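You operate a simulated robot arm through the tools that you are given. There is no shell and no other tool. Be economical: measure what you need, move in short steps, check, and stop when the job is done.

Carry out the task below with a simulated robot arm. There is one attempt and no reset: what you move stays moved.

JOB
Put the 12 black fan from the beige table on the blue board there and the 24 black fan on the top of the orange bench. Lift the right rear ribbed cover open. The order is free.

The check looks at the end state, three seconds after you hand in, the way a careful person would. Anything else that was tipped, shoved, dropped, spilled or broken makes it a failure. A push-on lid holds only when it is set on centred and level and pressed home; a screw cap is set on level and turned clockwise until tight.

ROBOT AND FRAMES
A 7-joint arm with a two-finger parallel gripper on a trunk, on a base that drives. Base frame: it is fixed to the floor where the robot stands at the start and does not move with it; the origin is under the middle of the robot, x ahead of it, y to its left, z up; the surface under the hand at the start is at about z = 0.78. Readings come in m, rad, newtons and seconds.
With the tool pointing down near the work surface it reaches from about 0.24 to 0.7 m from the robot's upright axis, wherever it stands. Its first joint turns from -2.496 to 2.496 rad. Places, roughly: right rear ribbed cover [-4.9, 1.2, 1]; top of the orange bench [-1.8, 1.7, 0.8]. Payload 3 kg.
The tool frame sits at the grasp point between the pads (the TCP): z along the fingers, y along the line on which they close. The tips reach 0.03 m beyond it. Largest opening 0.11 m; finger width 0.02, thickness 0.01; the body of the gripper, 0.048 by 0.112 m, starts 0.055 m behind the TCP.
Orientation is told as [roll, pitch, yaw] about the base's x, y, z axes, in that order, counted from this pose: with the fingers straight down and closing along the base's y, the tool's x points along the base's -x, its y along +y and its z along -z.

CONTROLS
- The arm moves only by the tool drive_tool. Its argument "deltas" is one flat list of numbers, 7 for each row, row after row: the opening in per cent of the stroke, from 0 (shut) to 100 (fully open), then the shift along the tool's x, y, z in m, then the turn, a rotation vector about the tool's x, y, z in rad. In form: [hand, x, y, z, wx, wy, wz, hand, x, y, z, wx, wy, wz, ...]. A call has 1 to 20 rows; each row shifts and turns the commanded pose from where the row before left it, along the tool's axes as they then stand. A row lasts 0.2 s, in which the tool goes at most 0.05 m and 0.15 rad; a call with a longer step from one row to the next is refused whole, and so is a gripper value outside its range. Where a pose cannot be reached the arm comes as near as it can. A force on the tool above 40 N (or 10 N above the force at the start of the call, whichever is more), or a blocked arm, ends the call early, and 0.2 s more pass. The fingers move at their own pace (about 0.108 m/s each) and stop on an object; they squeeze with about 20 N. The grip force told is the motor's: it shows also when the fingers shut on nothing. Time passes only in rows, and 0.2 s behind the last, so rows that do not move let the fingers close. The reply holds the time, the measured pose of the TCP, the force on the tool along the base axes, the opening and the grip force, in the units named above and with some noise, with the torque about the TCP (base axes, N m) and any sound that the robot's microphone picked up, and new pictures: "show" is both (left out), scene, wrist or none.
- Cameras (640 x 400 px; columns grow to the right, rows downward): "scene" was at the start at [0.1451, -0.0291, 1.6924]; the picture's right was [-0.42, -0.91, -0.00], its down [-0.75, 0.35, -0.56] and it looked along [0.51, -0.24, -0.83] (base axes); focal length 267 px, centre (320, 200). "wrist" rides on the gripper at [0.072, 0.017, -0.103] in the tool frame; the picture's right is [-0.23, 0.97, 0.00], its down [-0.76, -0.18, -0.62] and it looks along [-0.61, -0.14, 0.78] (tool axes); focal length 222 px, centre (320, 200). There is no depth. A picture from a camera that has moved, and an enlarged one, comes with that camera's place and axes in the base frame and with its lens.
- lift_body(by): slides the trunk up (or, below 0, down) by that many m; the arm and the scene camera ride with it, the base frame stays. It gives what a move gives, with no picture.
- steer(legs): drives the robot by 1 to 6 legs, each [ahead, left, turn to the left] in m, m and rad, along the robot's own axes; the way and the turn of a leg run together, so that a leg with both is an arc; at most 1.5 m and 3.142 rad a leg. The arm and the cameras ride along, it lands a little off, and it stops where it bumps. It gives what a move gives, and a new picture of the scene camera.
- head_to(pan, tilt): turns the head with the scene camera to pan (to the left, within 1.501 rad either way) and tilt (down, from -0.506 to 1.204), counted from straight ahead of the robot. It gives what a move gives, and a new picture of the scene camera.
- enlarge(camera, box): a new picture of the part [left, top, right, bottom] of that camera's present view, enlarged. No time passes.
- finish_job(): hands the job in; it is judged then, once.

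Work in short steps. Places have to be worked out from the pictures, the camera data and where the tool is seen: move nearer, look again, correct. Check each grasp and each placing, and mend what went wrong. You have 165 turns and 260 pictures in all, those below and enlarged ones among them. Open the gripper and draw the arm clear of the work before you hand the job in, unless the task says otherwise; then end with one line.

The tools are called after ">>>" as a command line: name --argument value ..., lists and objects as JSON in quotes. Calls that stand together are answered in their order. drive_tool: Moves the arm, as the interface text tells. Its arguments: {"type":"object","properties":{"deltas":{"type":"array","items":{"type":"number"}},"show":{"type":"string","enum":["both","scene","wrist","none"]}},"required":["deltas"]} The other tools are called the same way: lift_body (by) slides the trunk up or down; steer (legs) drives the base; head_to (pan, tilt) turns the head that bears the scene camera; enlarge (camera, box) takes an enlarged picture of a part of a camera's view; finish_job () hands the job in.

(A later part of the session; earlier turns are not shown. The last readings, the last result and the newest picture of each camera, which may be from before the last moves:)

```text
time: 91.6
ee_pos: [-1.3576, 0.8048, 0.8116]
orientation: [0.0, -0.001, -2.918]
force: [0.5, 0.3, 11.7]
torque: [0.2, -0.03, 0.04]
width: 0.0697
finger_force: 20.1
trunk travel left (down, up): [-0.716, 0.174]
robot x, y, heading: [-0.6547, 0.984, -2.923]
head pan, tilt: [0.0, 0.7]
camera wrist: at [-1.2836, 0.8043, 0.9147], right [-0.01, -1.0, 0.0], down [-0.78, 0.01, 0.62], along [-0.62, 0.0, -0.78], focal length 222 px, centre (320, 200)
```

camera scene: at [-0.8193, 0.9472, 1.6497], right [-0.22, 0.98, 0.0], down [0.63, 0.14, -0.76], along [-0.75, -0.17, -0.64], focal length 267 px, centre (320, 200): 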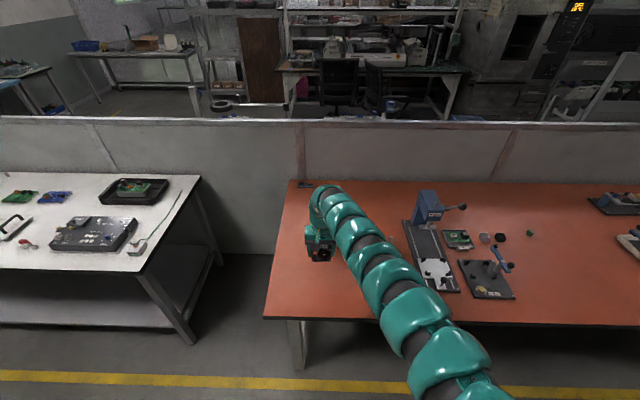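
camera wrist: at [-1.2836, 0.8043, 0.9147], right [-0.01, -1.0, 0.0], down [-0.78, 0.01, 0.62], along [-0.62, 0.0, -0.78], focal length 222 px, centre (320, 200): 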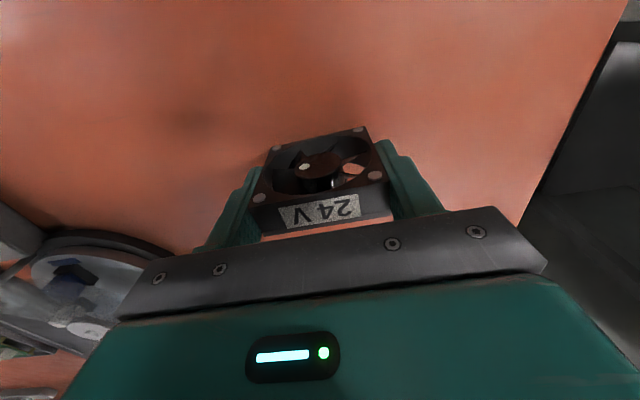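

Contact at 11.7 N, so bench top is z≈0.76. I release gradually.

>>> drive_tool --deltas '[40, 0, 0, -0.0005, 0, 0, 0, 66, 0, 0, 0, 0, 0, 0, 75, 0, 0, 0, 0, 0, 0, 90, 0, 0, 0, 0, 0, 0, 96, 0, 0, 0, 0, 0, 0]' --show "wrist"

>>> lift_body --by 0.17

>>> drive_tool --deltas '[96, 0, 0, 0, 0, 0, 0]'

```text
time: 92.8
ee_pos: [-1.3565, 0.8049, 0.8099]
orientation: [0.0, 0.001, -2.918]
force: [-0.1, 0.2, -0.3]
torque: [0.01, -0.04, 0.03]
width: 0.1057
finger_force: 0.0
trunk travel left (down, up): [-0.716, 0.174]
robot x, y, heading: [-0.6567, 0.982, -2.916]
head pan, tilt: [0.0, 0.7]
camera wrist: at [-1.2839, 0.8044, 0.914], right [-0.01, -1.0, 0.0], down [-0.78, 0.0, 0.62], along [-0.62, 0.0, -0.78], focal length 222 px, centre (320, 200)
```

wrist: 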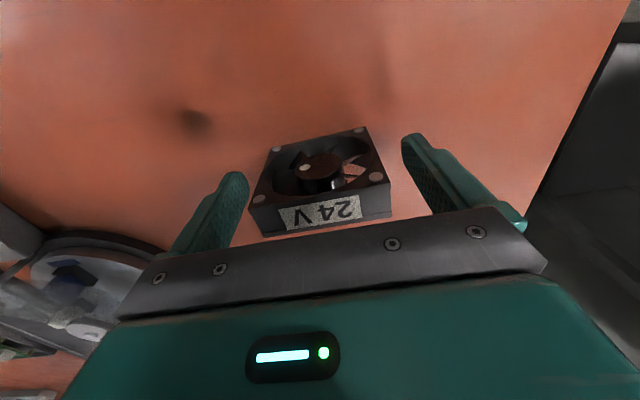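

```text
time: 94.8
ee_pos: [-1.3575, 0.8052, 0.9795]
orientation: [0.003, 0.002, -2.918]
force: [0.0, -0.2, 0.0]
torque: [0.01, -0.05, 0.0]
width: 0.1052
finger_force: 0.1
trunk travel left (down, up): [-0.886, 0.004]
robot x, y, heading: [-0.6583, 0.9798, -2.921]
head pan, tilt: [0.0, 0.7]
```

```text
time: 95.2
ee_pos: [-1.3577, 0.8057, 0.9794]
orientation: [0.003, 0.0, -2.918]
force: [0.9, 0.1, -0.2]
torque: [0.03, 0.0, -0.01]
width: 0.1055
finger_force: 0.2
trunk travel left (down, up): [-0.886, 0.004]
robot x, y, heading: [-0.6582, 0.9851, -2.916]
head pan, tilt: [0.0, 0.7]
camera scene: at [-0.8192, 0.9473, 1.7747], right [-0.22, 0.98, 0.0], down [0.63, 0.14, -0.76], along [-0.75, -0.17, -0.64], focal length 267 px, centre (320, 200)
camera wrist: at [-1.2839, 0.8044, 1.084], right [-0.01, -1.0, 0.0], down [-0.78, 0.0, 0.62], along [-0.62, 0.0, -0.78], focal length 222 px, centre (320, 200)
```

scene: 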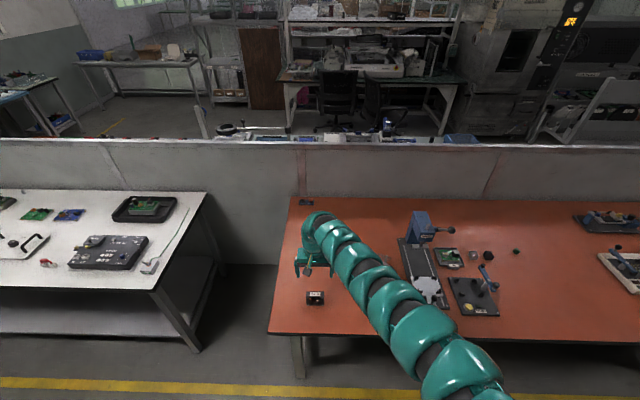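
wrist: 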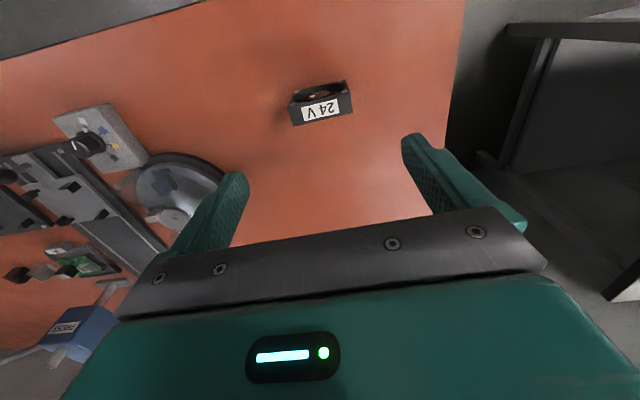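

24 V fan placed upright. Now I back away from the bench and look toward the cover area.

>>> steer --legs '[[-0.35, 0, 0]]'

>>> head_to --pan 0.0 --tilt 0.2

>>> enlarge --camera "scene" --box '[250, 100, 570, 300]'

```text
time: 97.4
ee_pos: [-1.0149, 0.8798, 0.9807]
orientation: [0.002, 0.002, -2.916]
force: [0.6, -0.4, -1.0]
torque: [-0.01, 0.04, 0.04]
width: 0.106
finger_force: 0.1
trunk travel left (down, up): [-0.886, 0.004]
robot x, y, heading: [-0.3158, 1.0634, -2.912]
head pan, tilt: [0.0, 0.7]
camera scene: at [-0.4768, 1.0252, 1.7748], right [-0.23, 0.97, 0.0], down [0.63, 0.14, -0.77], along [-0.75, -0.17, -0.64], focal length 267 px, centre (320, 200)
```

scene: 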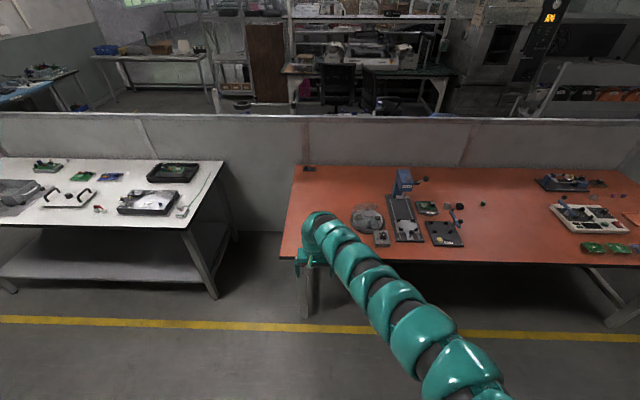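

```text
time: 98.3
ee_pos: [-1.0151, 0.8802, 0.9793]
orientation: [0.001, 0.002, -2.915]
force: [-0.8, 0.4, -0.3]
torque: [-0.02, 0.02, 0.0]
width: 0.1055
finger_force: 0.1
trunk travel left (down, up): [-0.886, 0.004]
robot x, y, heading: [-0.3165, 1.0575, -2.918]
head pan, tilt: [0.0, 0.201]
camera scene: at [-0.4856, 1.0231, 1.82], right [-0.23, 0.97, 0.0], down [0.2, 0.04, -0.98], along [-0.95, -0.22, -0.2], focal length 267 px, centre (320, 200)
```

scene: 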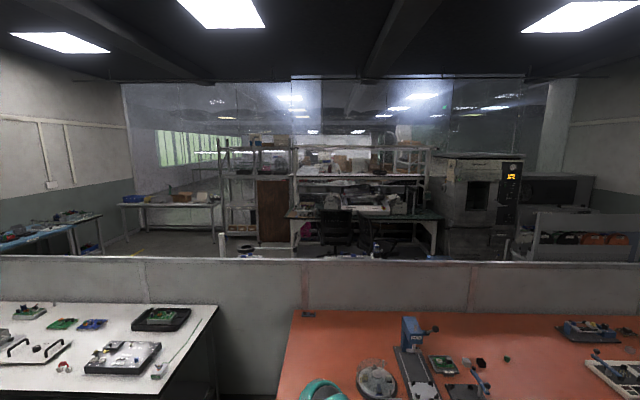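

```text
2.00 times, centred on (410, 200) of scene
camera zoom: at [-0.4856, 1.0231, 1.82], right [-0.23, 0.97, 0.0], down [0.2, 0.04, -0.98], along [-0.95, -0.22, -0.2], focal length 534 px, centre (140, 200)
```

zoom: 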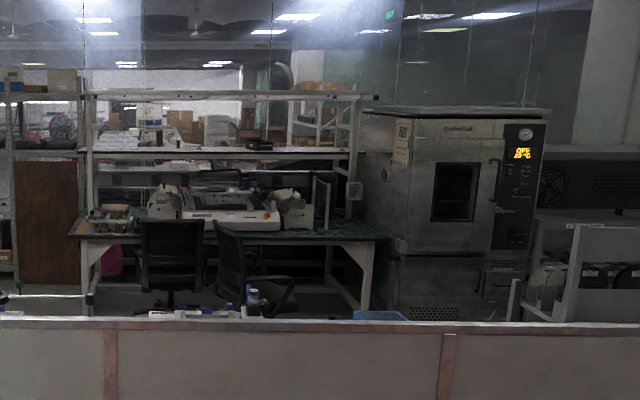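

The cover location (-4.9,1.2) is at the white machine on the green desk beyond the partition. I look left to find the partition's end.

>>> head_to --pan 0.9 --tilt 0.45

>>> head_to --pan -0.9 --tilt 0.35

```text
time: 99.5
ee_pos: [-1.0145, 0.8808, 0.9811]
orientation: [0.004, 0.002, -2.914]
force: [-0.6, -0.9, 0.8]
torque: [0.0, -0.02, 0.0]
width: 0.1054
finger_force: 0.2
trunk travel left (down, up): [-0.886, 0.004]
robot x, y, heading: [-0.3156, 1.0642, -2.913]
head pan, tilt: [0.901, 0.45]
camera scene: at [-0.4345, 0.9611, 1.7969], right [-0.9, 0.43, 0.0], down [0.19, 0.39, -0.9], along [-0.39, -0.81, -0.44], focal length 267 px, centre (320, 200)
```

scene: 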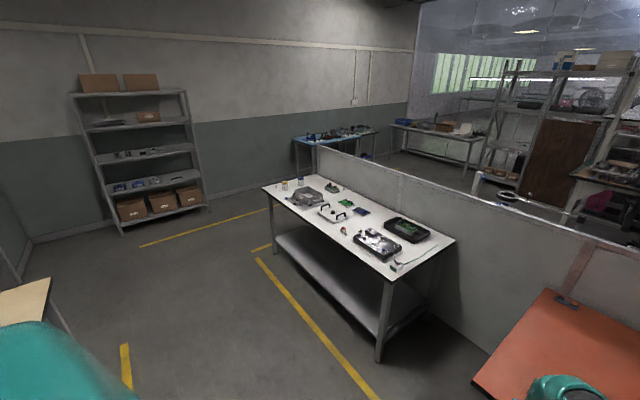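

```text
time: 101.3
ee_pos: [-1.0163, 0.8805, 0.9804]
orientation: [0.003, 0.003, -2.914]
force: [0.0, -0.8, -0.3]
torque: [0.02, 0.0, -0.02]
width: 0.1056
finger_force: 0.1
trunk travel left (down, up): [-0.886, 0.004]
robot x, y, heading: [-0.3214, 1.0616, -2.909]
head pan, tilt: [-0.901, 0.351]
camera scene: at [-0.4678, 1.1021, 1.8061], right [0.62, 0.78, 0.0], down [0.27, -0.21, -0.94], along [-0.73, 0.59, -0.34], focal length 267 px, centre (320, 200)
```

scene: 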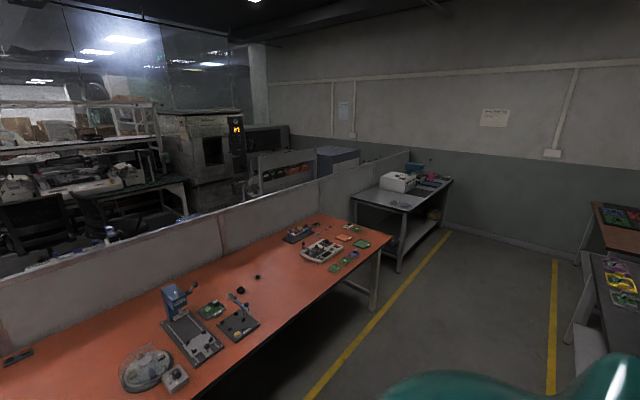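

Route: around the left end of the partition. I turn to face down the aisle, drive to its end and turn right into the walkway.

>>> steer --legs '[[0, 0, 1.54], [0, -0.28, 0], [1.35, 0, 0], [1.3, 0, 0]]'

>>> head_to --pan -1.1 --tilt 0.45

```text
time: 119.6
ee_pos: [0.1319, -2.3069, 0.9794]
orientation: [0.001, 0.003, -1.363]
force: [-0.2, 0.3, -0.3]
torque: [-0.01, -0.01, 0.02]
width: 0.1055
finger_force: 0.1
trunk travel left (down, up): [-0.886, 0.004]
robot x, y, heading: [-0.0367, -1.6042, -1.362]
head pan, tilt: [-0.901, 0.351]
camera scene: at [-0.0782, -1.7543, 1.8061], right [-0.77, 0.64, 0.0], down [0.22, 0.26, -0.94], along [-0.6, -0.72, -0.34], focal length 267 px, centre (320, 200)
```

scene: 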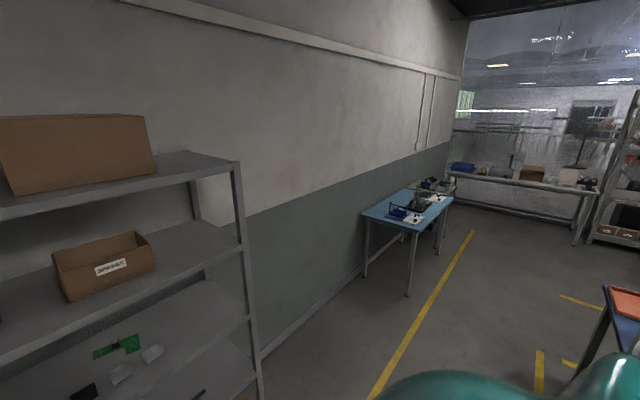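

```text
time: 120.4
ee_pos: [0.1306, -2.3068, 0.9801]
orientation: [0.002, 0.002, -1.362]
force: [0.2, -0.9, -1.1]
torque: [0.03, -0.01, -0.02]
width: 0.1057
finger_force: 0.0
trunk travel left (down, up): [-0.886, 0.004]
robot x, y, heading: [-0.0342, -1.606, -1.367]
head pan, tilt: [-1.1, 0.45]
camera scene: at [-0.0903, -1.74, 1.7969], right [-0.63, 0.78, 0.0], down [0.34, 0.27, -0.9], along [-0.7, -0.57, -0.43], focal length 267 px, centre (320, 200)
```

scene: 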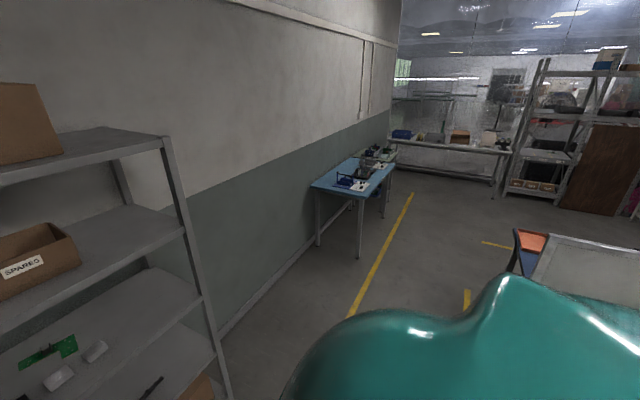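

Turn right into the walkway, shift left to its centre, and move ahead 1.5 m to see the lab area.

>>> steer --legs '[[0, 0, -1.57], [0, 0.27, 0], [1.4, 0, 0]]'

>>> head_to --pan -0.6 --tilt 0.4

```text
time: 132.9
ee_pos: [-2.0982, -2.3129, 0.9794]
orientation: [0.002, 0.002, -2.952]
force: [0.9, -0.3, 0.7]
torque: [-0.05, -0.01, 0.0]
width: 0.1057
finger_force: 0.0
trunk travel left (down, up): [-0.886, 0.004]
robot x, y, heading: [-1.394, -2.1551, -2.949]
head pan, tilt: [-1.1, 0.45]
camera scene: at [-1.5286, -2.0986, 1.7969], right [0.79, 0.61, 0.0], down [0.27, -0.34, -0.9], along [-0.55, 0.71, -0.44], focal length 267 px, centre (320, 200)
```

scene: 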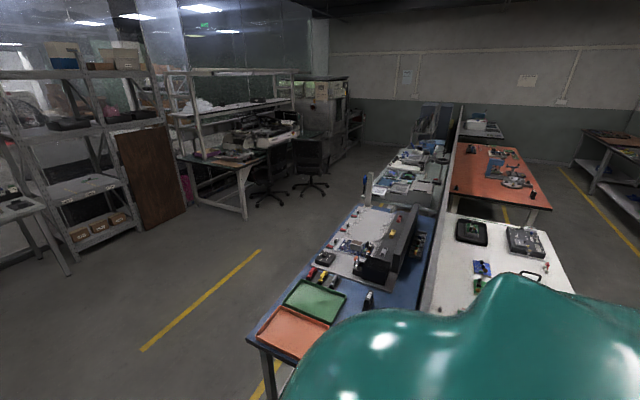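

```text
time: 133.8
ee_pos: [-2.0975, -2.3112, 0.9794]
orientation: [0.002, 0.002, -2.951]
force: [0.7, -0.2, 0.2]
torque: [0.01, 0.02, -0.04]
width: 0.1055
finger_force: 0.0
trunk travel left (down, up): [-0.886, 0.004]
robot x, y, heading: [-1.3944, -2.1558, -2.951]
head pan, tilt: [-0.6, 0.4]
camera scene: at [-1.5568, -2.134, 1.8015], right [0.4, 0.92, 0.0], down [0.36, -0.16, -0.92], along [-0.84, 0.37, -0.39], focal length 267 px, centre (320, 200)
```

scene: 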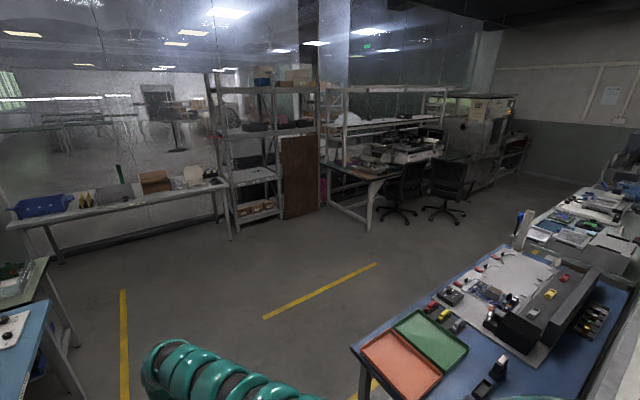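

Clear lane between the lab tables and the chairs. I drive ahead 1.3, turn right, and go 2.2 m along, then look at the machine.

>>> steer --legs '[[1.3, 0, 0], [0, 0, -1.57], [1.2, 0, 0], [1.0, 0, 0]]'

>>> head_to --pan 0.75 --tilt 0.4

>>> enlarge --camera "scene" --box '[160, 80, 480, 280]'

```text
time: 154.6
ee_pos: [-3.1837, 0.4981, 0.9795]
orientation: [0.003, 0.001, 1.75]
force: [0.3, -0.7, -1.1]
torque: [-0.01, 0.01, -0.01]
width: 0.1056
finger_force: 0.1
trunk travel left (down, up): [-0.886, 0.004]
robot x, y, heading: [-3.0392, -0.2075, 1.748]
head pan, tilt: [-0.6, 0.4]
camera scene: at [-3.0147, -0.044, 1.8015], right [0.91, -0.41, 0.0], down [-0.16, -0.36, -0.92], along [0.38, 0.84, -0.39], focal length 267 px, centre (320, 200)
```

scene: 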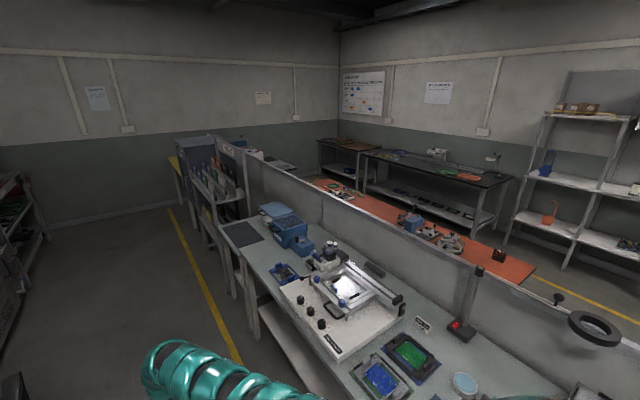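

```text
time: 156.1
ee_pos: [-3.184, 0.4983, 0.9805]
orientation: [0.003, 0.001, 1.749]
force: [-0.3, 0.3, -0.2]
torque: [0.0, 0.0, 0.0]
width: 0.1055
finger_force: 0.0
trunk travel left (down, up): [-0.886, 0.004]
robot x, y, heading: [-3.0386, -0.2065, 1.754]
head pan, tilt: [0.75, 0.4]
camera scene: at [-3.1267, -0.0733, 1.8016], right [0.6, 0.8, 0.0], down [0.31, -0.23, -0.92], along [-0.74, 0.55, -0.39], focal length 267 px, centre (320, 200)
```

scene: 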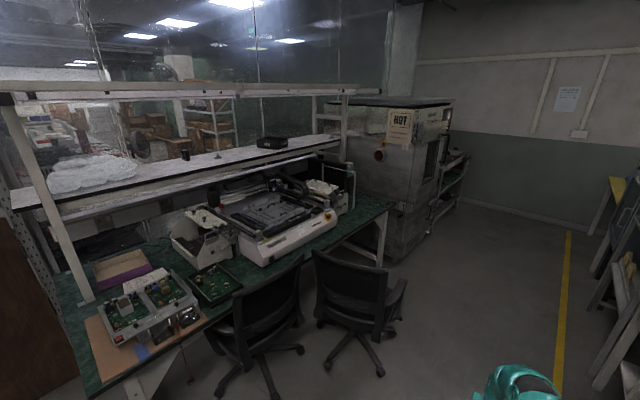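

```text
2.00 times, centred on (320, 180) of scene
camera zoom: at [-3.1267, -0.0733, 1.8016], right [0.6, 0.8, 0.0], down [0.31, -0.23, -0.92], along [-0.74, 0.55, -0.39], focal length 534 px, centre (320, 240)
```

zoom: 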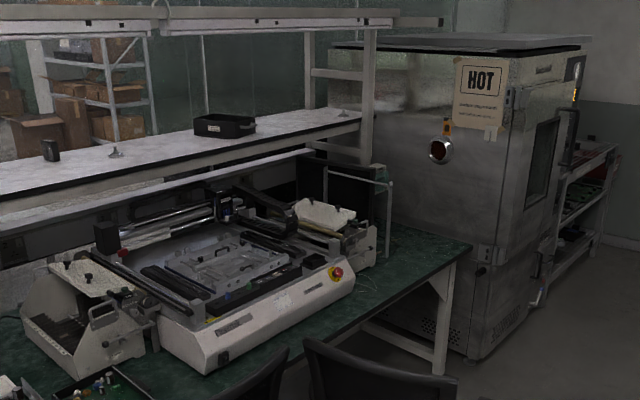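

The target is the cream cover on the unit at the machine's right rear. Enlarge closely.

>>> enlarge --camera "scene" --box '[280, 160, 370, 216]'

>>> enlarge --camera "scene" --box '[150, 170, 350, 295]'

```text
7.11 times, centred on (325, 188) of scene
camera zoom: at [-3.1267, -0.0733, 1.8016], right [0.6, 0.8, 0.0], down [0.31, -0.23, -0.92], along [-0.74, 0.55, -0.39], focal length 1899 px, centre (284, 285)
```

zoom: 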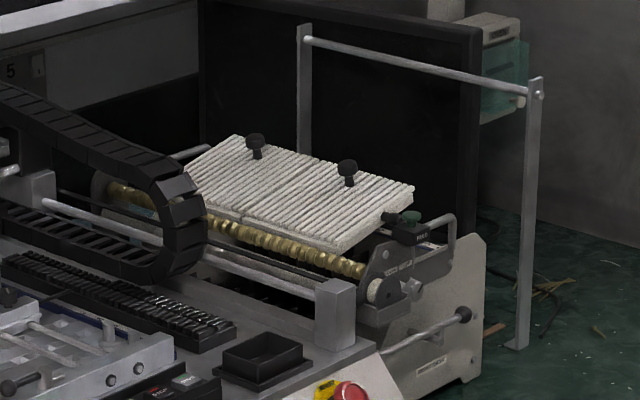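

```text
3.20 times, centred on (250, 232) of scene
camera zoom: at [-3.1267, -0.0733, 1.8016], right [0.6, 0.8, 0.0], down [0.31, -0.23, -0.92], along [-0.74, 0.55, -0.39], focal length 854 px, centre (544, 96)
```

zoom: 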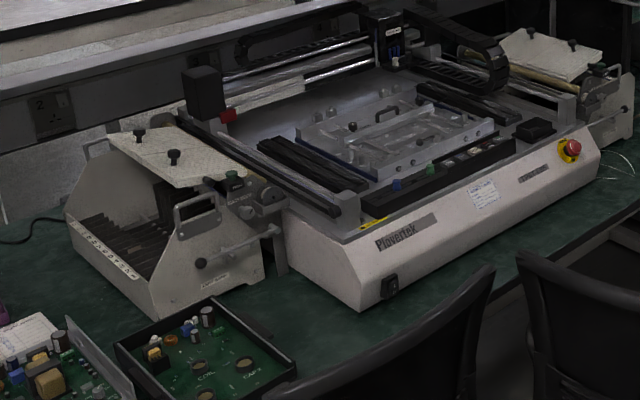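

The right-hand unit has two ribbed panels, each with a black knob at the outer edge; the rear one (knob ≈(-5.0,1.27,1.02)) is the target. I drive past the chairs and face the gap between chair and oven to look closer.

>>> steer --legs '[[1.1, 0, 0], [1.0, 0, 0], [0, 0, 1.55]]'

>>> head_to --pan 0.2 --tilt 0.5

```text
time: 170.2
ee_pos: [-4.107, 1.7275, 0.9805]
orientation: [0.001, 0.002, -2.997]
force: [0.1, 0.2, 0.9]
torque: [0.02, -0.01, -0.03]
width: 0.1057
finger_force: 0.2
trunk travel left (down, up): [-0.886, 0.004]
robot x, y, heading: [-3.3962, 1.8479, -3.001]
head pan, tilt: [0.75, 0.4]
camera scene: at [-3.5336, 1.7663, 1.8016], right [-0.78, 0.63, 0.0], down [0.24, 0.3, -0.92], along [-0.58, -0.72, -0.39], focal length 267 px, centre (320, 200)
```

scene: 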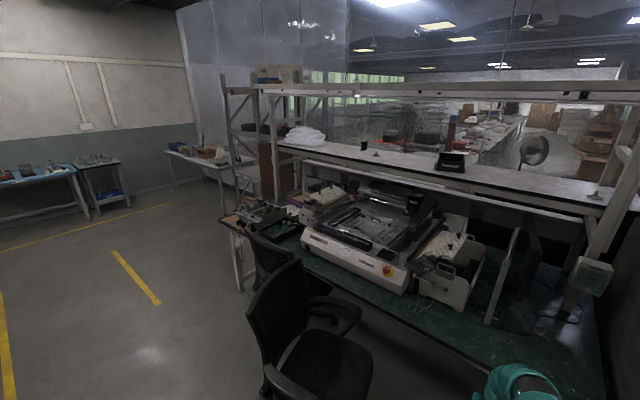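

```text
time: 171.1
ee_pos: [-4.1053, 1.7277, 0.9804]
orientation: [0.001, 0.002, -2.999]
force: [-0.3, -0.4, -0.2]
torque: [0.0, 0.0, 0.0]
width: 0.1058
finger_force: 0.0
trunk travel left (down, up): [-0.886, 0.004]
robot x, y, heading: [-3.3964, 1.8485, -2.998]
head pan, tilt: [0.201, 0.499]
camera scene: at [-3.5612, 1.8078, 1.7924], right [-0.34, 0.94, 0.0], down [0.45, 0.16, -0.88], along [-0.83, -0.3, -0.48], focal length 267 px, centre (320, 200)
```

scene: 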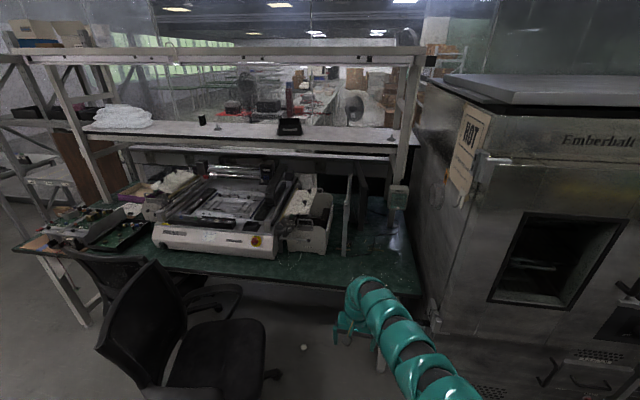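

>>> enlarge --camera "scene" --box '[250, 150, 410, 260]'

>>> enlarge --camera "scene" --box '[280, 180, 344, 224]'

```text
3.64 times, centred on (330, 205) of scene
camera zoom: at [-3.5612, 1.8078, 1.7924], right [-0.34, 0.94, 0.0], down [0.45, 0.16, -0.88], along [-0.83, -0.3, -0.48], focal length 971 px, centre (284, 182)
```

zoom: 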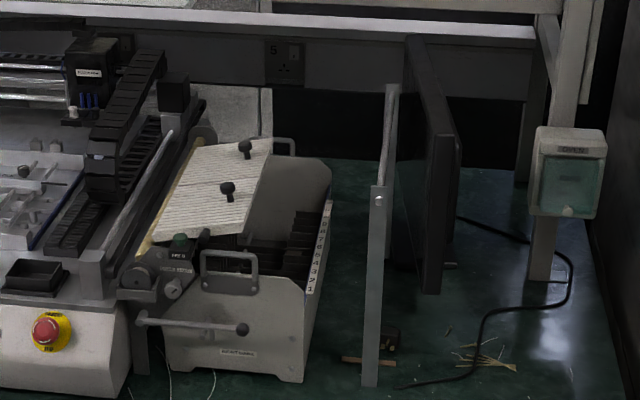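

```text
9.09 times, centred on (312, 202) of scene
camera zoom: at [-3.5612, 1.8078, 1.7924], right [-0.34, 0.94, 0.0], down [0.45, 0.16, -0.88], along [-0.83, -0.3, -0.48], focal length 2428 px, centre (393, 182)
```

zoom: 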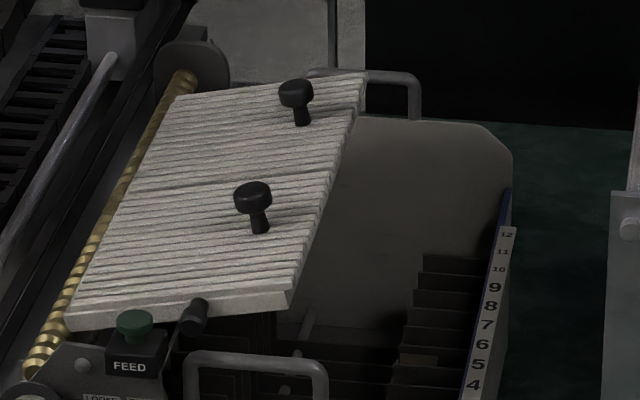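

Triangulating both views puts the rear knob at (-4.95,1.236,1.045), hinge at the inner edge (~0.11 m inward). Here in free space I raise and extend the hand, and turn it so the fingers close along the hinge direction.

>>> drive_tool --deltas '[96, -0.02, 0, -0.028, 0, 0, 0, 96, -0.02, 0, -0.028, 0, 0, 0, 96, -0.015, 0, -0.028, 0, 0, 0, 96, -0.015, 0, -0.028, 0, 0, 0, 96, -0.01, 0, -0.028, 0, 0, 0, 96, 0, 0, 0, 0, 0, -0.13, 96, 0, 0, 0, 0, 0, -0.13, 96, 0, 0, 0, 0, 0, -0.13, 96, 0, 0, 0, 0, 0, -0.13, 96, 0, 0, 0, 0, 0, -0.13, 96, 0, 0, 0, 0, 0, -0.13, 96, 0, 0, 0, 0, 0, -0.13, 96, 0, 0, 0, 0, 0, -0.13, 96, 0, 0, 0, 0, 0, -0.13, 96, 0, 0, 0, 0, 0, -0.13, 96, 0, 0, 0, 0, 0, -0.13, 96, 0, 0, 0, 0, 0, -0.13]'

```text
time: 174.7
ee_pos: [-4.1575, 1.7242, 1.1035]
orientation: [0.002, -0.001, -1.435]
force: [-0.3, 0.5, 0.6]
torque: [-0.01, -0.01, -0.02]
width: 0.1057
finger_force: 0.1
out of reach, approached as far as the arm can: row 2, 3, 4, 5
trunk travel left (down, up): [-0.886, 0.004]
robot x, y, heading: [-3.399, 1.8484, -2.998]
head pan, tilt: [0.201, 0.499]
camera scene: at [-3.5612, 1.8079, 1.7924], right [-0.34, 0.94, 0.0], down [0.45, 0.16, -0.88], along [-0.83, -0.3, -0.48], focal length 267 px, centre (320, 200)
camera wrist: at [-4.1515, 1.7989, 1.2078], right [1.0, -0.09, 0.0], down [-0.07, -0.78, 0.62], along [-0.06, -0.62, -0.78], focal length 222 px, centre (320, 200)
```

scene: 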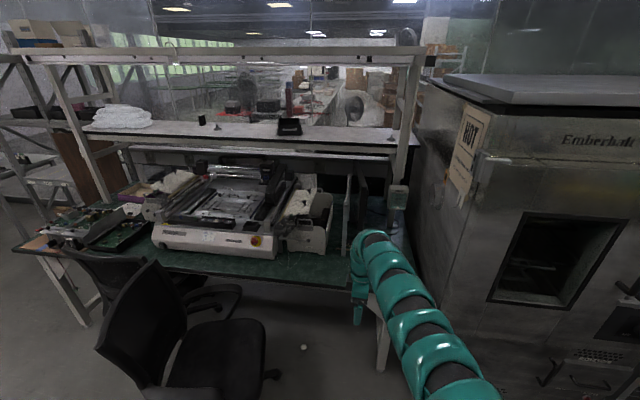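
wrist: 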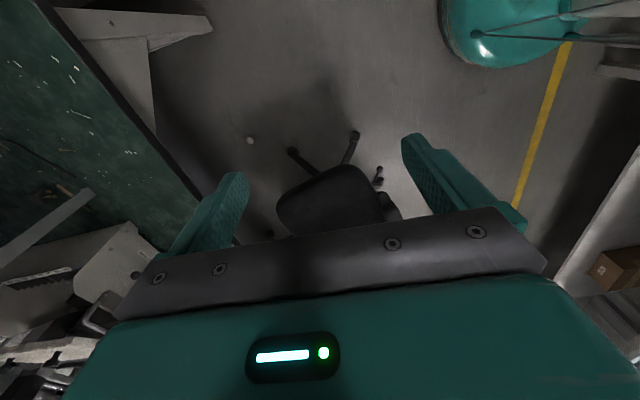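

Before moving in, I test how far the arm reaches with the trunk 0.08 lower (keeps the head below the upper beam).

>>> lift_body --by -0.1

>>> drive_tool --deltas '[96, 0, -0.03, -0.03, 0, 0, 0, 96, 0, -0.03, -0.03, 0, 0, 0, 96, 0, -0.02, -0.03, 0, 0, 0, 96, 0, 0, -0.02, 0, 0, 0, 96, 0, 0, 0, 0, 0, 0]' --show "none"

```text
time: 176.1
ee_pos: [-4.157, 1.7254, 1.0044]
orientation: [0.001, -0.002, -1.439]
force: [0.9, -0.2, -0.3]
torque: [-0.02, 0.0, 0.01]
width: 0.1059
finger_force: 0.0
trunk travel left (down, up): [-0.786, 0.104]
robot x, y, heading: [-3.3955, 1.8506, -3.001]
head pan, tilt: [0.201, 0.499]
```

```text
time: 177.3
ee_pos: [-4.1661, 1.7249, 1.0715]
orientation: [0.003, -0.001, -1.439]
force: [-0.4, 0.9, -0.1]
torque: [0.04, -0.01, 0.03]
width: 0.1059
finger_force: 0.1
out of reach, approached as far as the arm can: row 1, 2, 3
trunk travel left (down, up): [-0.786, 0.104]
robot x, y, heading: [-3.3966, 1.8472, -3.004]
head pan, tilt: [0.201, 0.499]
```

Reach is ~0.77 m with a vertical tool. I raise the trunk 0.05 for clearance, drive partway (between chair and oven) and turn toward the unit, then check.

>>> lift_body --by 0.05

>>> steer --legs '[[0.5, 0.17, 0], [0, 0, 0.28]]'

>>> head_to --pan 0.0 --tilt 0.75

```text
time: 178.2
ee_pos: [-4.1669, 1.7253, 1.1206]
orientation: [0.001, -0.002, -1.437]
force: [-0.4, 0.6, -0.3]
torque: [-0.01, -0.04, 0.02]
width: 0.1055
finger_force: 0.1
trunk travel left (down, up): [-0.836, 0.054]
robot x, y, heading: [-3.3983, 1.8476, -3.001]
head pan, tilt: [0.201, 0.499]
```

```text
time: 182.2
ee_pos: [-4.5729, 1.2778, 1.1199]
orientation: [0.0, 0.001, -1.16]
force: [0.2, -0.6, -0.3]
torque: [0.01, 0.02, 0.0]
width: 0.1057
finger_force: 0.1
trunk travel left (down, up): [-0.836, 0.054]
robot x, y, heading: [-3.8679, 1.6097, -2.716]
head pan, tilt: [0.201, 0.499]
camera scene: at [-4.0129, 1.5235, 1.7424], right [-0.58, 0.81, 0.0], down [0.39, 0.28, -0.88], along [-0.71, -0.51, -0.48], focal length 267 px, centre (320, 200)
```

scene: 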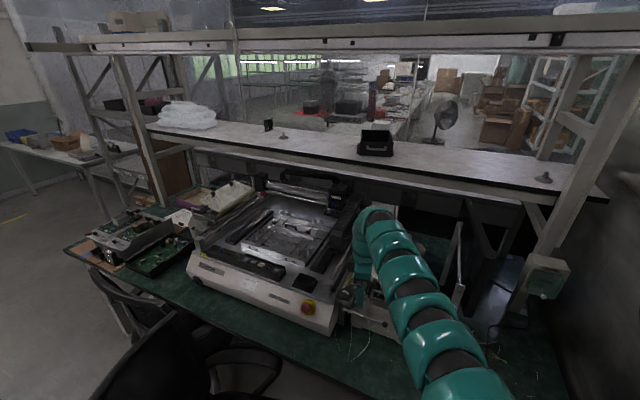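

```text
time: 183.0
ee_pos: [-4.5715, 1.2776, 1.1193]
orientation: [0.002, -0.001, -1.16]
force: [-0.1, -0.3, -0.4]
torque: [0.0, 0.04, 0.01]
width: 0.1055
finger_force: 0.0
trunk travel left (down, up): [-0.836, 0.054]
robot x, y, heading: [-3.8673, 1.6076, -2.717]
head pan, tilt: [0.0, 0.75]
camera scene: at [-4.0147, 1.5434, 1.7205], right [-0.41, 0.91, 0.0], down [0.62, 0.28, -0.73], along [-0.67, -0.3, -0.68], focal length 267 px, centre (320, 200)
```

scene: 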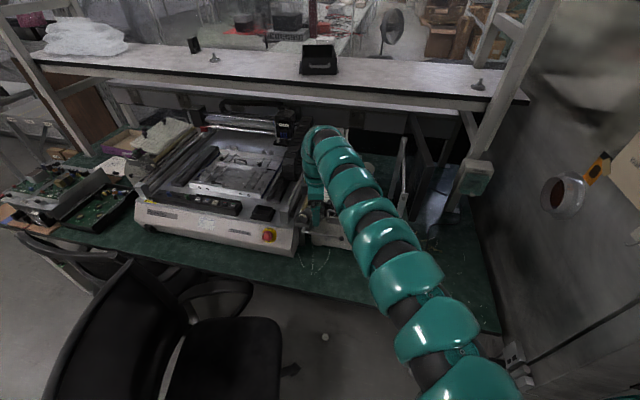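

Clearances okay (chair wheel ~0.35 m from planned base spot). I shift right 0.12 and ahead 0.30, then look with the wrist.

>>> steer --legs '[[0, -0.118, 0], [0.3, 0, 0]]'

>>> drive_tool --deltas '[96, 0, 0, 0, 0, 0, 0.1, 96, 0, 0, 0, 0, 0, 0.11]' --show "wrist"

```text
time: 185.8
ee_pos: [-4.897, 1.2628, 1.1197]
orientation: [0.001, -0.002, -1.159]
force: [1.0, -0.2, -0.2]
torque: [0.03, -0.01, 0.0]
width: 0.1057
finger_force: 0.0
trunk travel left (down, up): [-0.836, 0.054]
robot x, y, heading: [-4.1913, 1.5962, -2.722]
head pan, tilt: [0.0, 0.75]
camera scene: at [-4.339, 1.5275, 1.7203], right [-0.41, 0.91, 0.0], down [0.62, 0.28, -0.73], along [-0.67, -0.3, -0.68], focal length 267 px, centre (320, 200)
```

scene: 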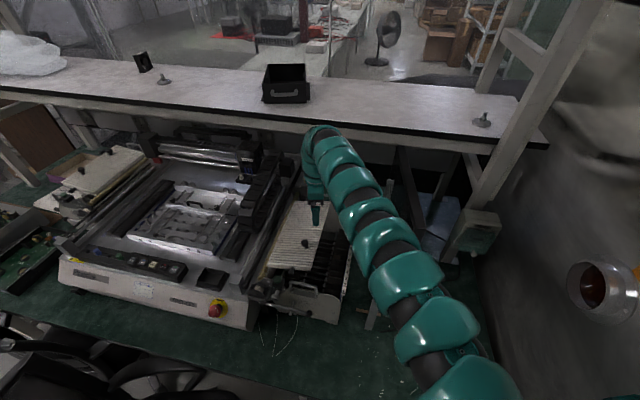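

```text
time: 186.4
ee_pos: [-4.8974, 1.2637, 1.121]
orientation: [0.003, -0.001, -1.369]
force: [-0.6, 0.2, 0.0]
torque: [-0.02, -0.04, 0.0]
width: 0.1056
finger_force: 0.1
trunk travel left (down, up): [-0.836, 0.054]
robot x, y, heading: [-4.1906, 1.5911, -2.718]
head pan, tilt: [0.0, 0.75]
camera wrist: at [-4.8949, 1.3372, 1.2242], right [1.0, -0.03, 0.0], down [-0.02, -0.78, 0.62], along [-0.02, -0.62, -0.78], focal length 222 px, centre (320, 200)
```

wrist: 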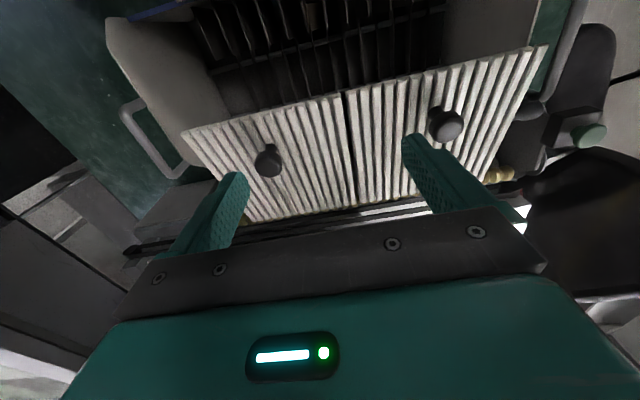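

Rear knob clearly seen; it is ~5 cm further toward the rear. I drive ahead 0.052 m and re-measure.

>>> steer --legs '[[0.052, 0, 0]]'

>>> drive_tool --deltas '[96, 0, 0, 0, 0, 0, 0]' --show "wrist"

>>> enlarge --camera "wrist" --box '[200, 80, 480, 240]'

```text
time: 187.4
ee_pos: [-4.9459, 1.2403, 1.119]
orientation: [0.003, -0.001, -1.37]
force: [0.7, -0.2, -0.9]
torque: [0.06, -0.02, 0.0]
width: 0.1056
finger_force: 0.1
trunk travel left (down, up): [-0.836, 0.054]
robot x, y, heading: [-4.2339, 1.5733, -2.719]
head pan, tilt: [0.0, 0.75]
camera scene: at [-4.3883, 1.5056, 1.7201], right [-0.41, 0.91, 0.0], down [0.62, 0.28, -0.73], along [-0.67, -0.3, -0.68], focal length 267 px, centre (320, 200)
```

scene: 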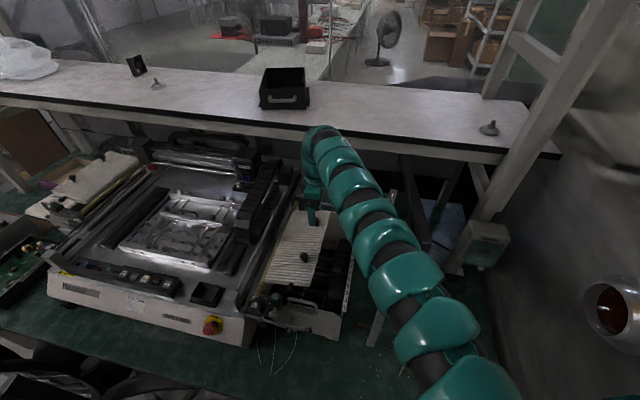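

```text
time: 187.8
ee_pos: [-4.9435, 1.2419, 1.1198]
orientation: [0.001, 0.0, -1.37]
force: [-0.4, 0.2, -0.3]
torque: [-0.01, -0.01, 0.02]
width: 0.1056
finger_force: 0.0
trunk travel left (down, up): [-0.836, 0.054]
robot x, y, heading: [-4.2361, 1.571, -2.716]
head pan, tilt: [0.0, 0.75]
camera wrist: at [-4.9423, 1.3162, 1.2241], right [1.0, -0.03, 0.0], down [-0.02, -0.78, 0.62], along [-0.02, -0.62, -0.78], focal length 222 px, centre (320, 200)
```

wrist: 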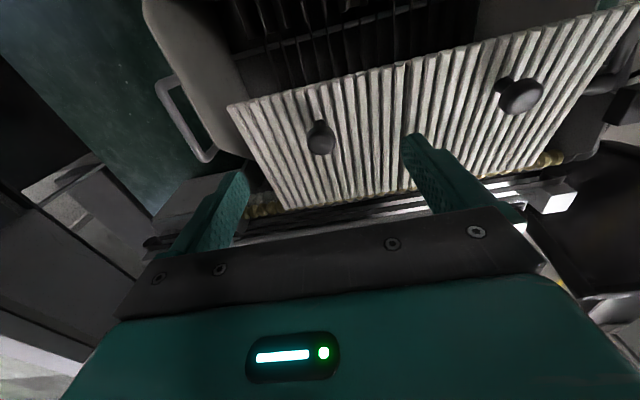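

```text
2.29 times, centred on (340, 160) of wrist
camera zoom: at [-4.9423, 1.3162, 1.2241], right [1.0, -0.03, 0.0], down [-0.02, -0.78, 0.62], along [-0.02, -0.62, -0.78], focal length 508 px, centre (274, 291)
```

zoom: 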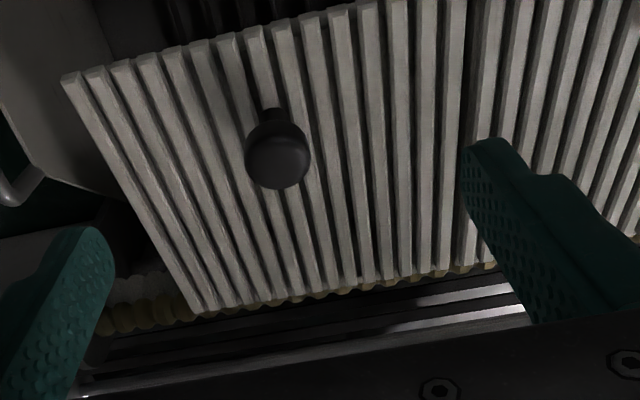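

Knob head at tool (-0.016,-0.002), z≈1.039; panel slopes up outward (~17°), hinge about 0.13 m inward. I move over the knob and descend partly with fingers partly closed, checking.

>>> drive_tool --deltas '[70, -0.0164, -0.0024, 0, 0, 0, 0, 60, 0, 0, 0.02, 0, 0, 0, 60, 0, 0, 0.02, 0, 0, 0, 60, 0, 0, 0, 0, 0, 0]' --show "wrist"

>>> enlarge --camera "wrist" --box '[200, 80, 480, 240]'

```text
time: 188.8
ee_pos: [-4.9413, 1.2441, 1.081]
orientation: [0.001, -0.001, -1.37]
force: [-0.5, -0.8, 0.2]
torque: [0.0, 0.01, -0.02]
width: 0.0662
finger_force: 0.1
out of reach, approached as far as the arm can: row 1
trunk travel left (down, up): [-0.836, 0.054]
robot x, y, heading: [-4.2362, 1.571, -2.718]
head pan, tilt: [0.0, 0.75]
camera wrist: at [-4.9407, 1.3177, 1.1846], right [1.0, -0.03, 0.0], down [-0.02, -0.78, 0.62], along [-0.02, -0.62, -0.78], focal length 222 px, centre (320, 200)
```

wrist: 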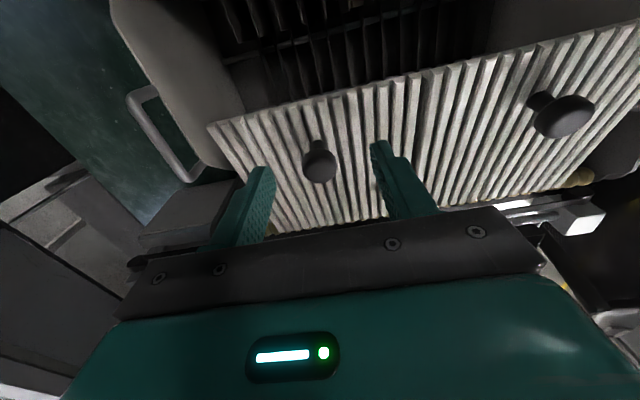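

```text
2.29 times, centred on (340, 160) of wrist
camera zoom: at [-4.9407, 1.3177, 1.1846], right [1.0, -0.03, 0.0], down [-0.02, -0.78, 0.62], along [-0.02, -0.62, -0.78], focal length 508 px, centre (274, 291)
```

zoom: 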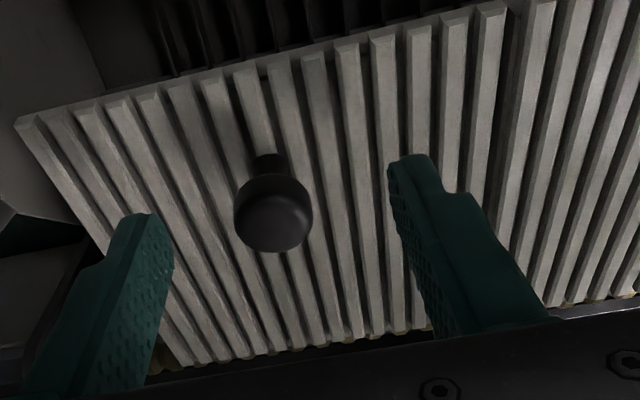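

Reach limit again; I tilt the tool outward 0.15 rad to gain reach, then centre on the knob.

>>> drive_tool --deltas '[60, 0, 0, 0, 0.15, 0, 0, 60, -0.0103, -0.0026, 0, 0, 0, 0, 60, 0, -0.002, 0.014, 0, 0, 0, 60, 0, 0, 0, 0, 0, 0]' --show "wrist"

>>> enlarge --camera "wrist" --box '[200, 80, 480, 240]'

```text
time: 189.8
ee_pos: [-4.9475, 1.2304, 1.0682]
orientation: [-0.147, 0.0, -1.37]
force: [0.1, -0.3, 0.3]
torque: [0.01, -0.02, 0.01]
width: 0.0661
finger_force: 0.2
trunk travel left (down, up): [-0.836, 0.054]
robot x, y, heading: [-4.2382, 1.5742, -2.72]
head pan, tilt: [0.0, 0.75]
camera wrist: at [-4.9315, 1.3077, 1.1677], right [0.99, -0.03, -0.14], down [0.07, -0.76, 0.64], along [-0.13, -0.65, -0.75], focal length 222 px, centre (320, 200)
```

wrist: 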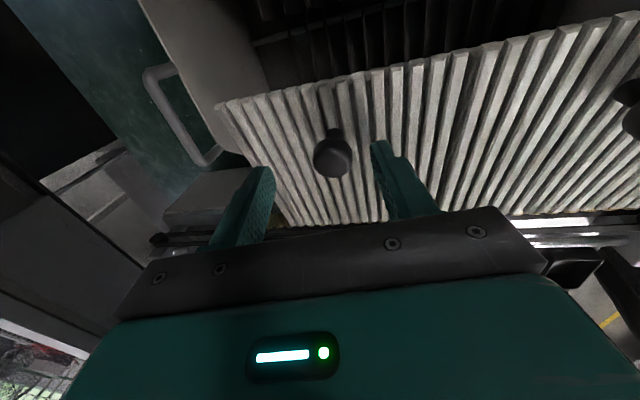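

```text
2.29 times, centred on (340, 160) of wrist
camera zoom: at [-4.9315, 1.3077, 1.1677], right [0.99, -0.03, -0.14], down [0.07, -0.76, 0.64], along [-0.13, -0.65, -0.75], focal length 508 px, centre (274, 291)
```

zoom: 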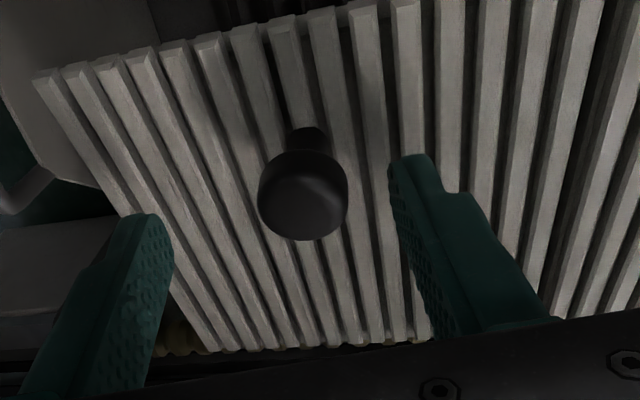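

Knob centre refined at (-4.944,1.233,1.039). I lower onto it and close.

>>> drive_tool --deltas '[60, 0.0016, 0.0071, 0.008, 0, 0, 0, 60, 0, 0, 0.013, 0, 0, 0, 60, 0, 0, 0, 0, 0, 0, 10, 0, 0, 0, 0, 0, 0, 10, 0, 0, 0, 0, 0, 0, 10, 0, 0, 0, 0, 0, 0]' --show "wrist"

>>> enlarge --camera "wrist" --box '[200, 80, 480, 240]'

```text
time: 190.3
ee_pos: [-4.9454, 1.2337, 1.0626]
orientation: [-0.162, -0.008, -1.369]
force: [9.7, 6.5, 28.2]
torque: [0.7, -1.46, 0.08]
width: 0.07
finger_force: 3.8
trunk travel left (down, up): [-0.836, 0.054]
robot x, y, heading: [-4.2319, 1.5734, -2.719]
head pan, tilt: [0.0, 0.75]
stopped in row 2: the force on the tool passed its limit at 50 N (the readings are from after the stop); the commanded pose is now the measured one
camera wrist: at [-4.929, 1.3104, 1.1615], right [0.99, -0.03, -0.16], down [0.08, -0.76, 0.65], along [-0.14, -0.65, -0.74], focal length 222 px, centre (320, 200)
```

wrist: 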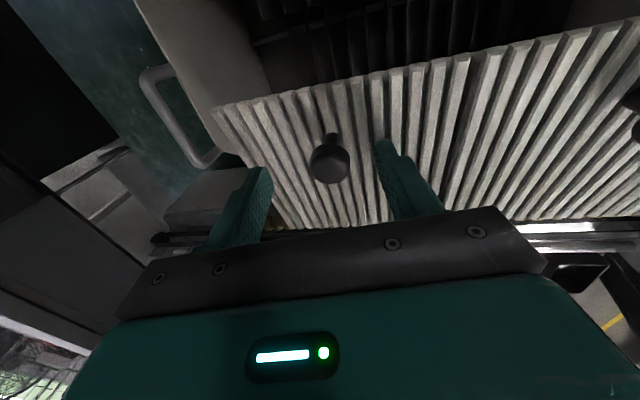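

```text
2.29 times, centred on (340, 160) of wrist
camera zoom: at [-4.929, 1.3104, 1.1615], right [0.99, -0.03, -0.16], down [0.08, -0.76, 0.65], along [-0.14, -0.65, -0.74], focal length 508 px, centre (274, 291)
```

zoom: 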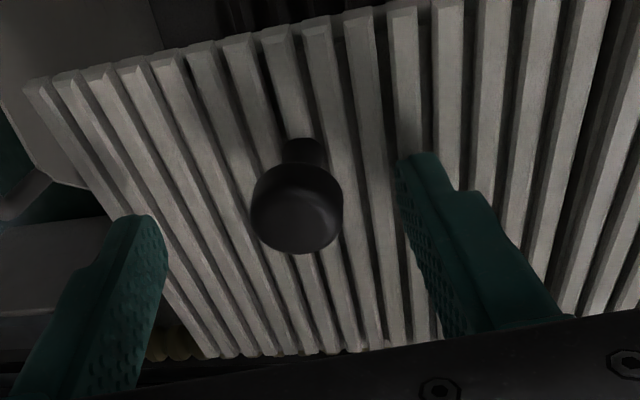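

The front fingertip touched the panel (its surface is nearer z≈1.027). I back up 4 mm, centre a bit, and close there.

>>> drive_tool --deltas '[60, 0, 0, -0.004, 0, 0, 0, 60, 0.004, 0.005, 0, 0, 0, 0, 10, 0, 0, 0, 0, 0, 0, 10, 0, 0, 0, 0, 0, 0, 10, 0, 0, 0, 0, 0, 0]' --show "wrist"

>>> enlarge --camera "wrist" --box '[200, 80, 480, 240]'

```text
time: 191.5
ee_pos: [-4.9394, 1.2371, 1.0598]
orientation: [-0.155, -0.003, -1.37]
force: [15.1, 1.7, -2.4]
torque: [0.46, -0.04, -0.05]
width: 0.0228
finger_force: 44.4
trunk travel left (down, up): [-0.836, 0.054]
robot x, y, heading: [-4.239, 1.575, -2.716]
head pan, tilt: [0.0, 0.75]
camera wrist: at [-4.9227, 1.3149, 1.1599], right [0.99, -0.03, -0.15], down [0.07, -0.76, 0.65], along [-0.13, -0.65, -0.75], focal length 222 px, centre (320, 200)
```

wrist: 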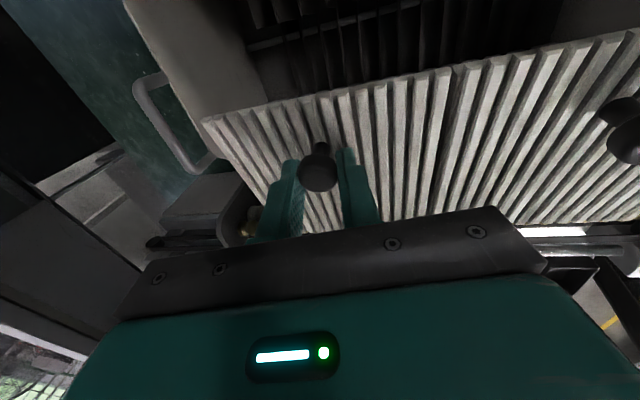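

```text
2.29 times, centred on (340, 160) of wrist
camera zoom: at [-4.9227, 1.3149, 1.1599], right [0.99, -0.03, -0.15], down [0.07, -0.76, 0.65], along [-0.13, -0.65, -0.75], focal length 508 px, centre (274, 291)
```

zoom: 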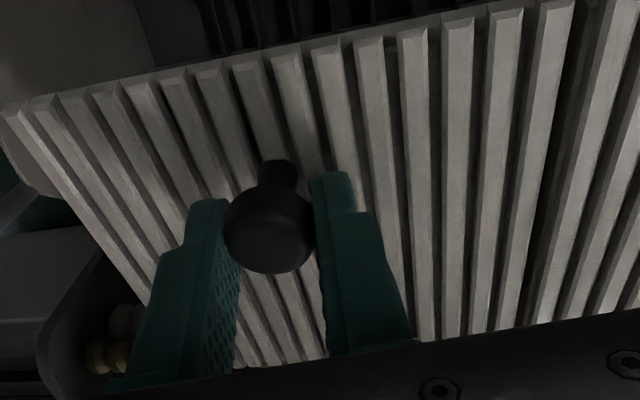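

Knob gripped (23 mm). I relieve the sideways load and begin the arc: up and slightly inward in small steps, watching forces.

>>> drive_tool --deltas '[5, 0, 0.003, 0, 0, 0, 0, 5, -0.003, -0.001, -0.007, 0, 0, 0, 5, -0.0035, -0.001, -0.007, 0, 0, 0, 5, -0.004, -0.001, -0.007, 0, 0, 0]' --show "wrist"

```text
time: 192.5
ee_pos: [-4.9369, 1.2273, 1.0808]
orientation: [-0.157, -0.006, -1.369]
force: [7.3, 1.8, -13.1]
torque: [1.16, 0.29, -0.16]
width: 0.0231
finger_force: 45.1
trunk travel left (down, up): [-0.836, 0.054]
robot x, y, heading: [-4.2342, 1.5729, -2.726]
head pan, tilt: [0.0, 0.75]
camera wrist: at [-4.92, 1.3044, 1.1808], right [0.99, -0.03, -0.15], down [0.08, -0.76, 0.65], along [-0.14, -0.65, -0.75], focal length 222 px, centre (320, 200)
```

wrist: 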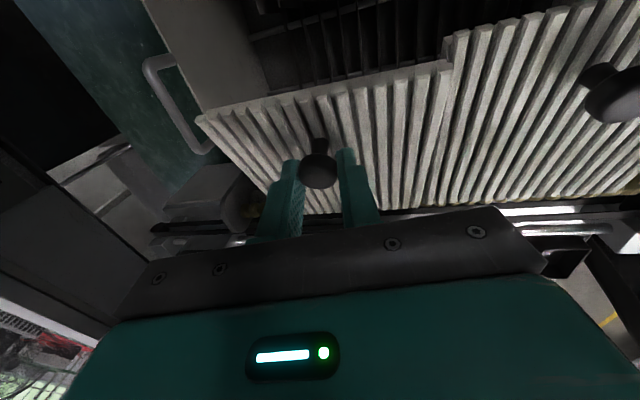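

The panel lifts with the hand. I continue the arc, adding slight outward tilt for reach.

>>> drive_tool --deltas '[5, -0.005, -0.001, -0.0065, 0.02, 0, 0, 5, -0.0055, -0.001, -0.0065, 0.02, 0, 0, 5, -0.006, -0.001, -0.006, 0.02, 0, 0, 5, -0.0065, -0.001, -0.006, 0.02, 0, 0]' --show "wrist"

```text
time: 193.5
ee_pos: [-4.9312, 1.2057, 1.1065]
orientation: [-0.237, -0.004, -1.37]
force: [14.9, 7.4, -11.5]
torque: [1.35, -0.28, -0.44]
width: 0.0231
finger_force: 45.2
trunk travel left (down, up): [-0.836, 0.054]
robot x, y, heading: [-4.2383, 1.5724, -2.722]
head pan, tilt: [0.0, 0.75]
camera wrist: at [-4.9063, 1.2853, 1.2036], right [0.97, -0.04, -0.23], down [0.12, -0.75, 0.65], along [-0.19, -0.66, -0.72], focal length 222 px, centre (320, 200)
```

wrist: 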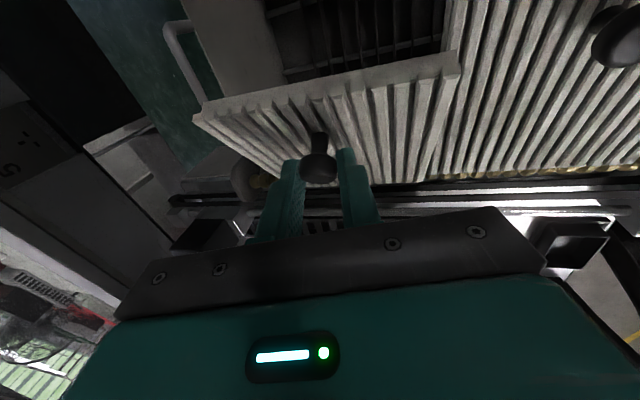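

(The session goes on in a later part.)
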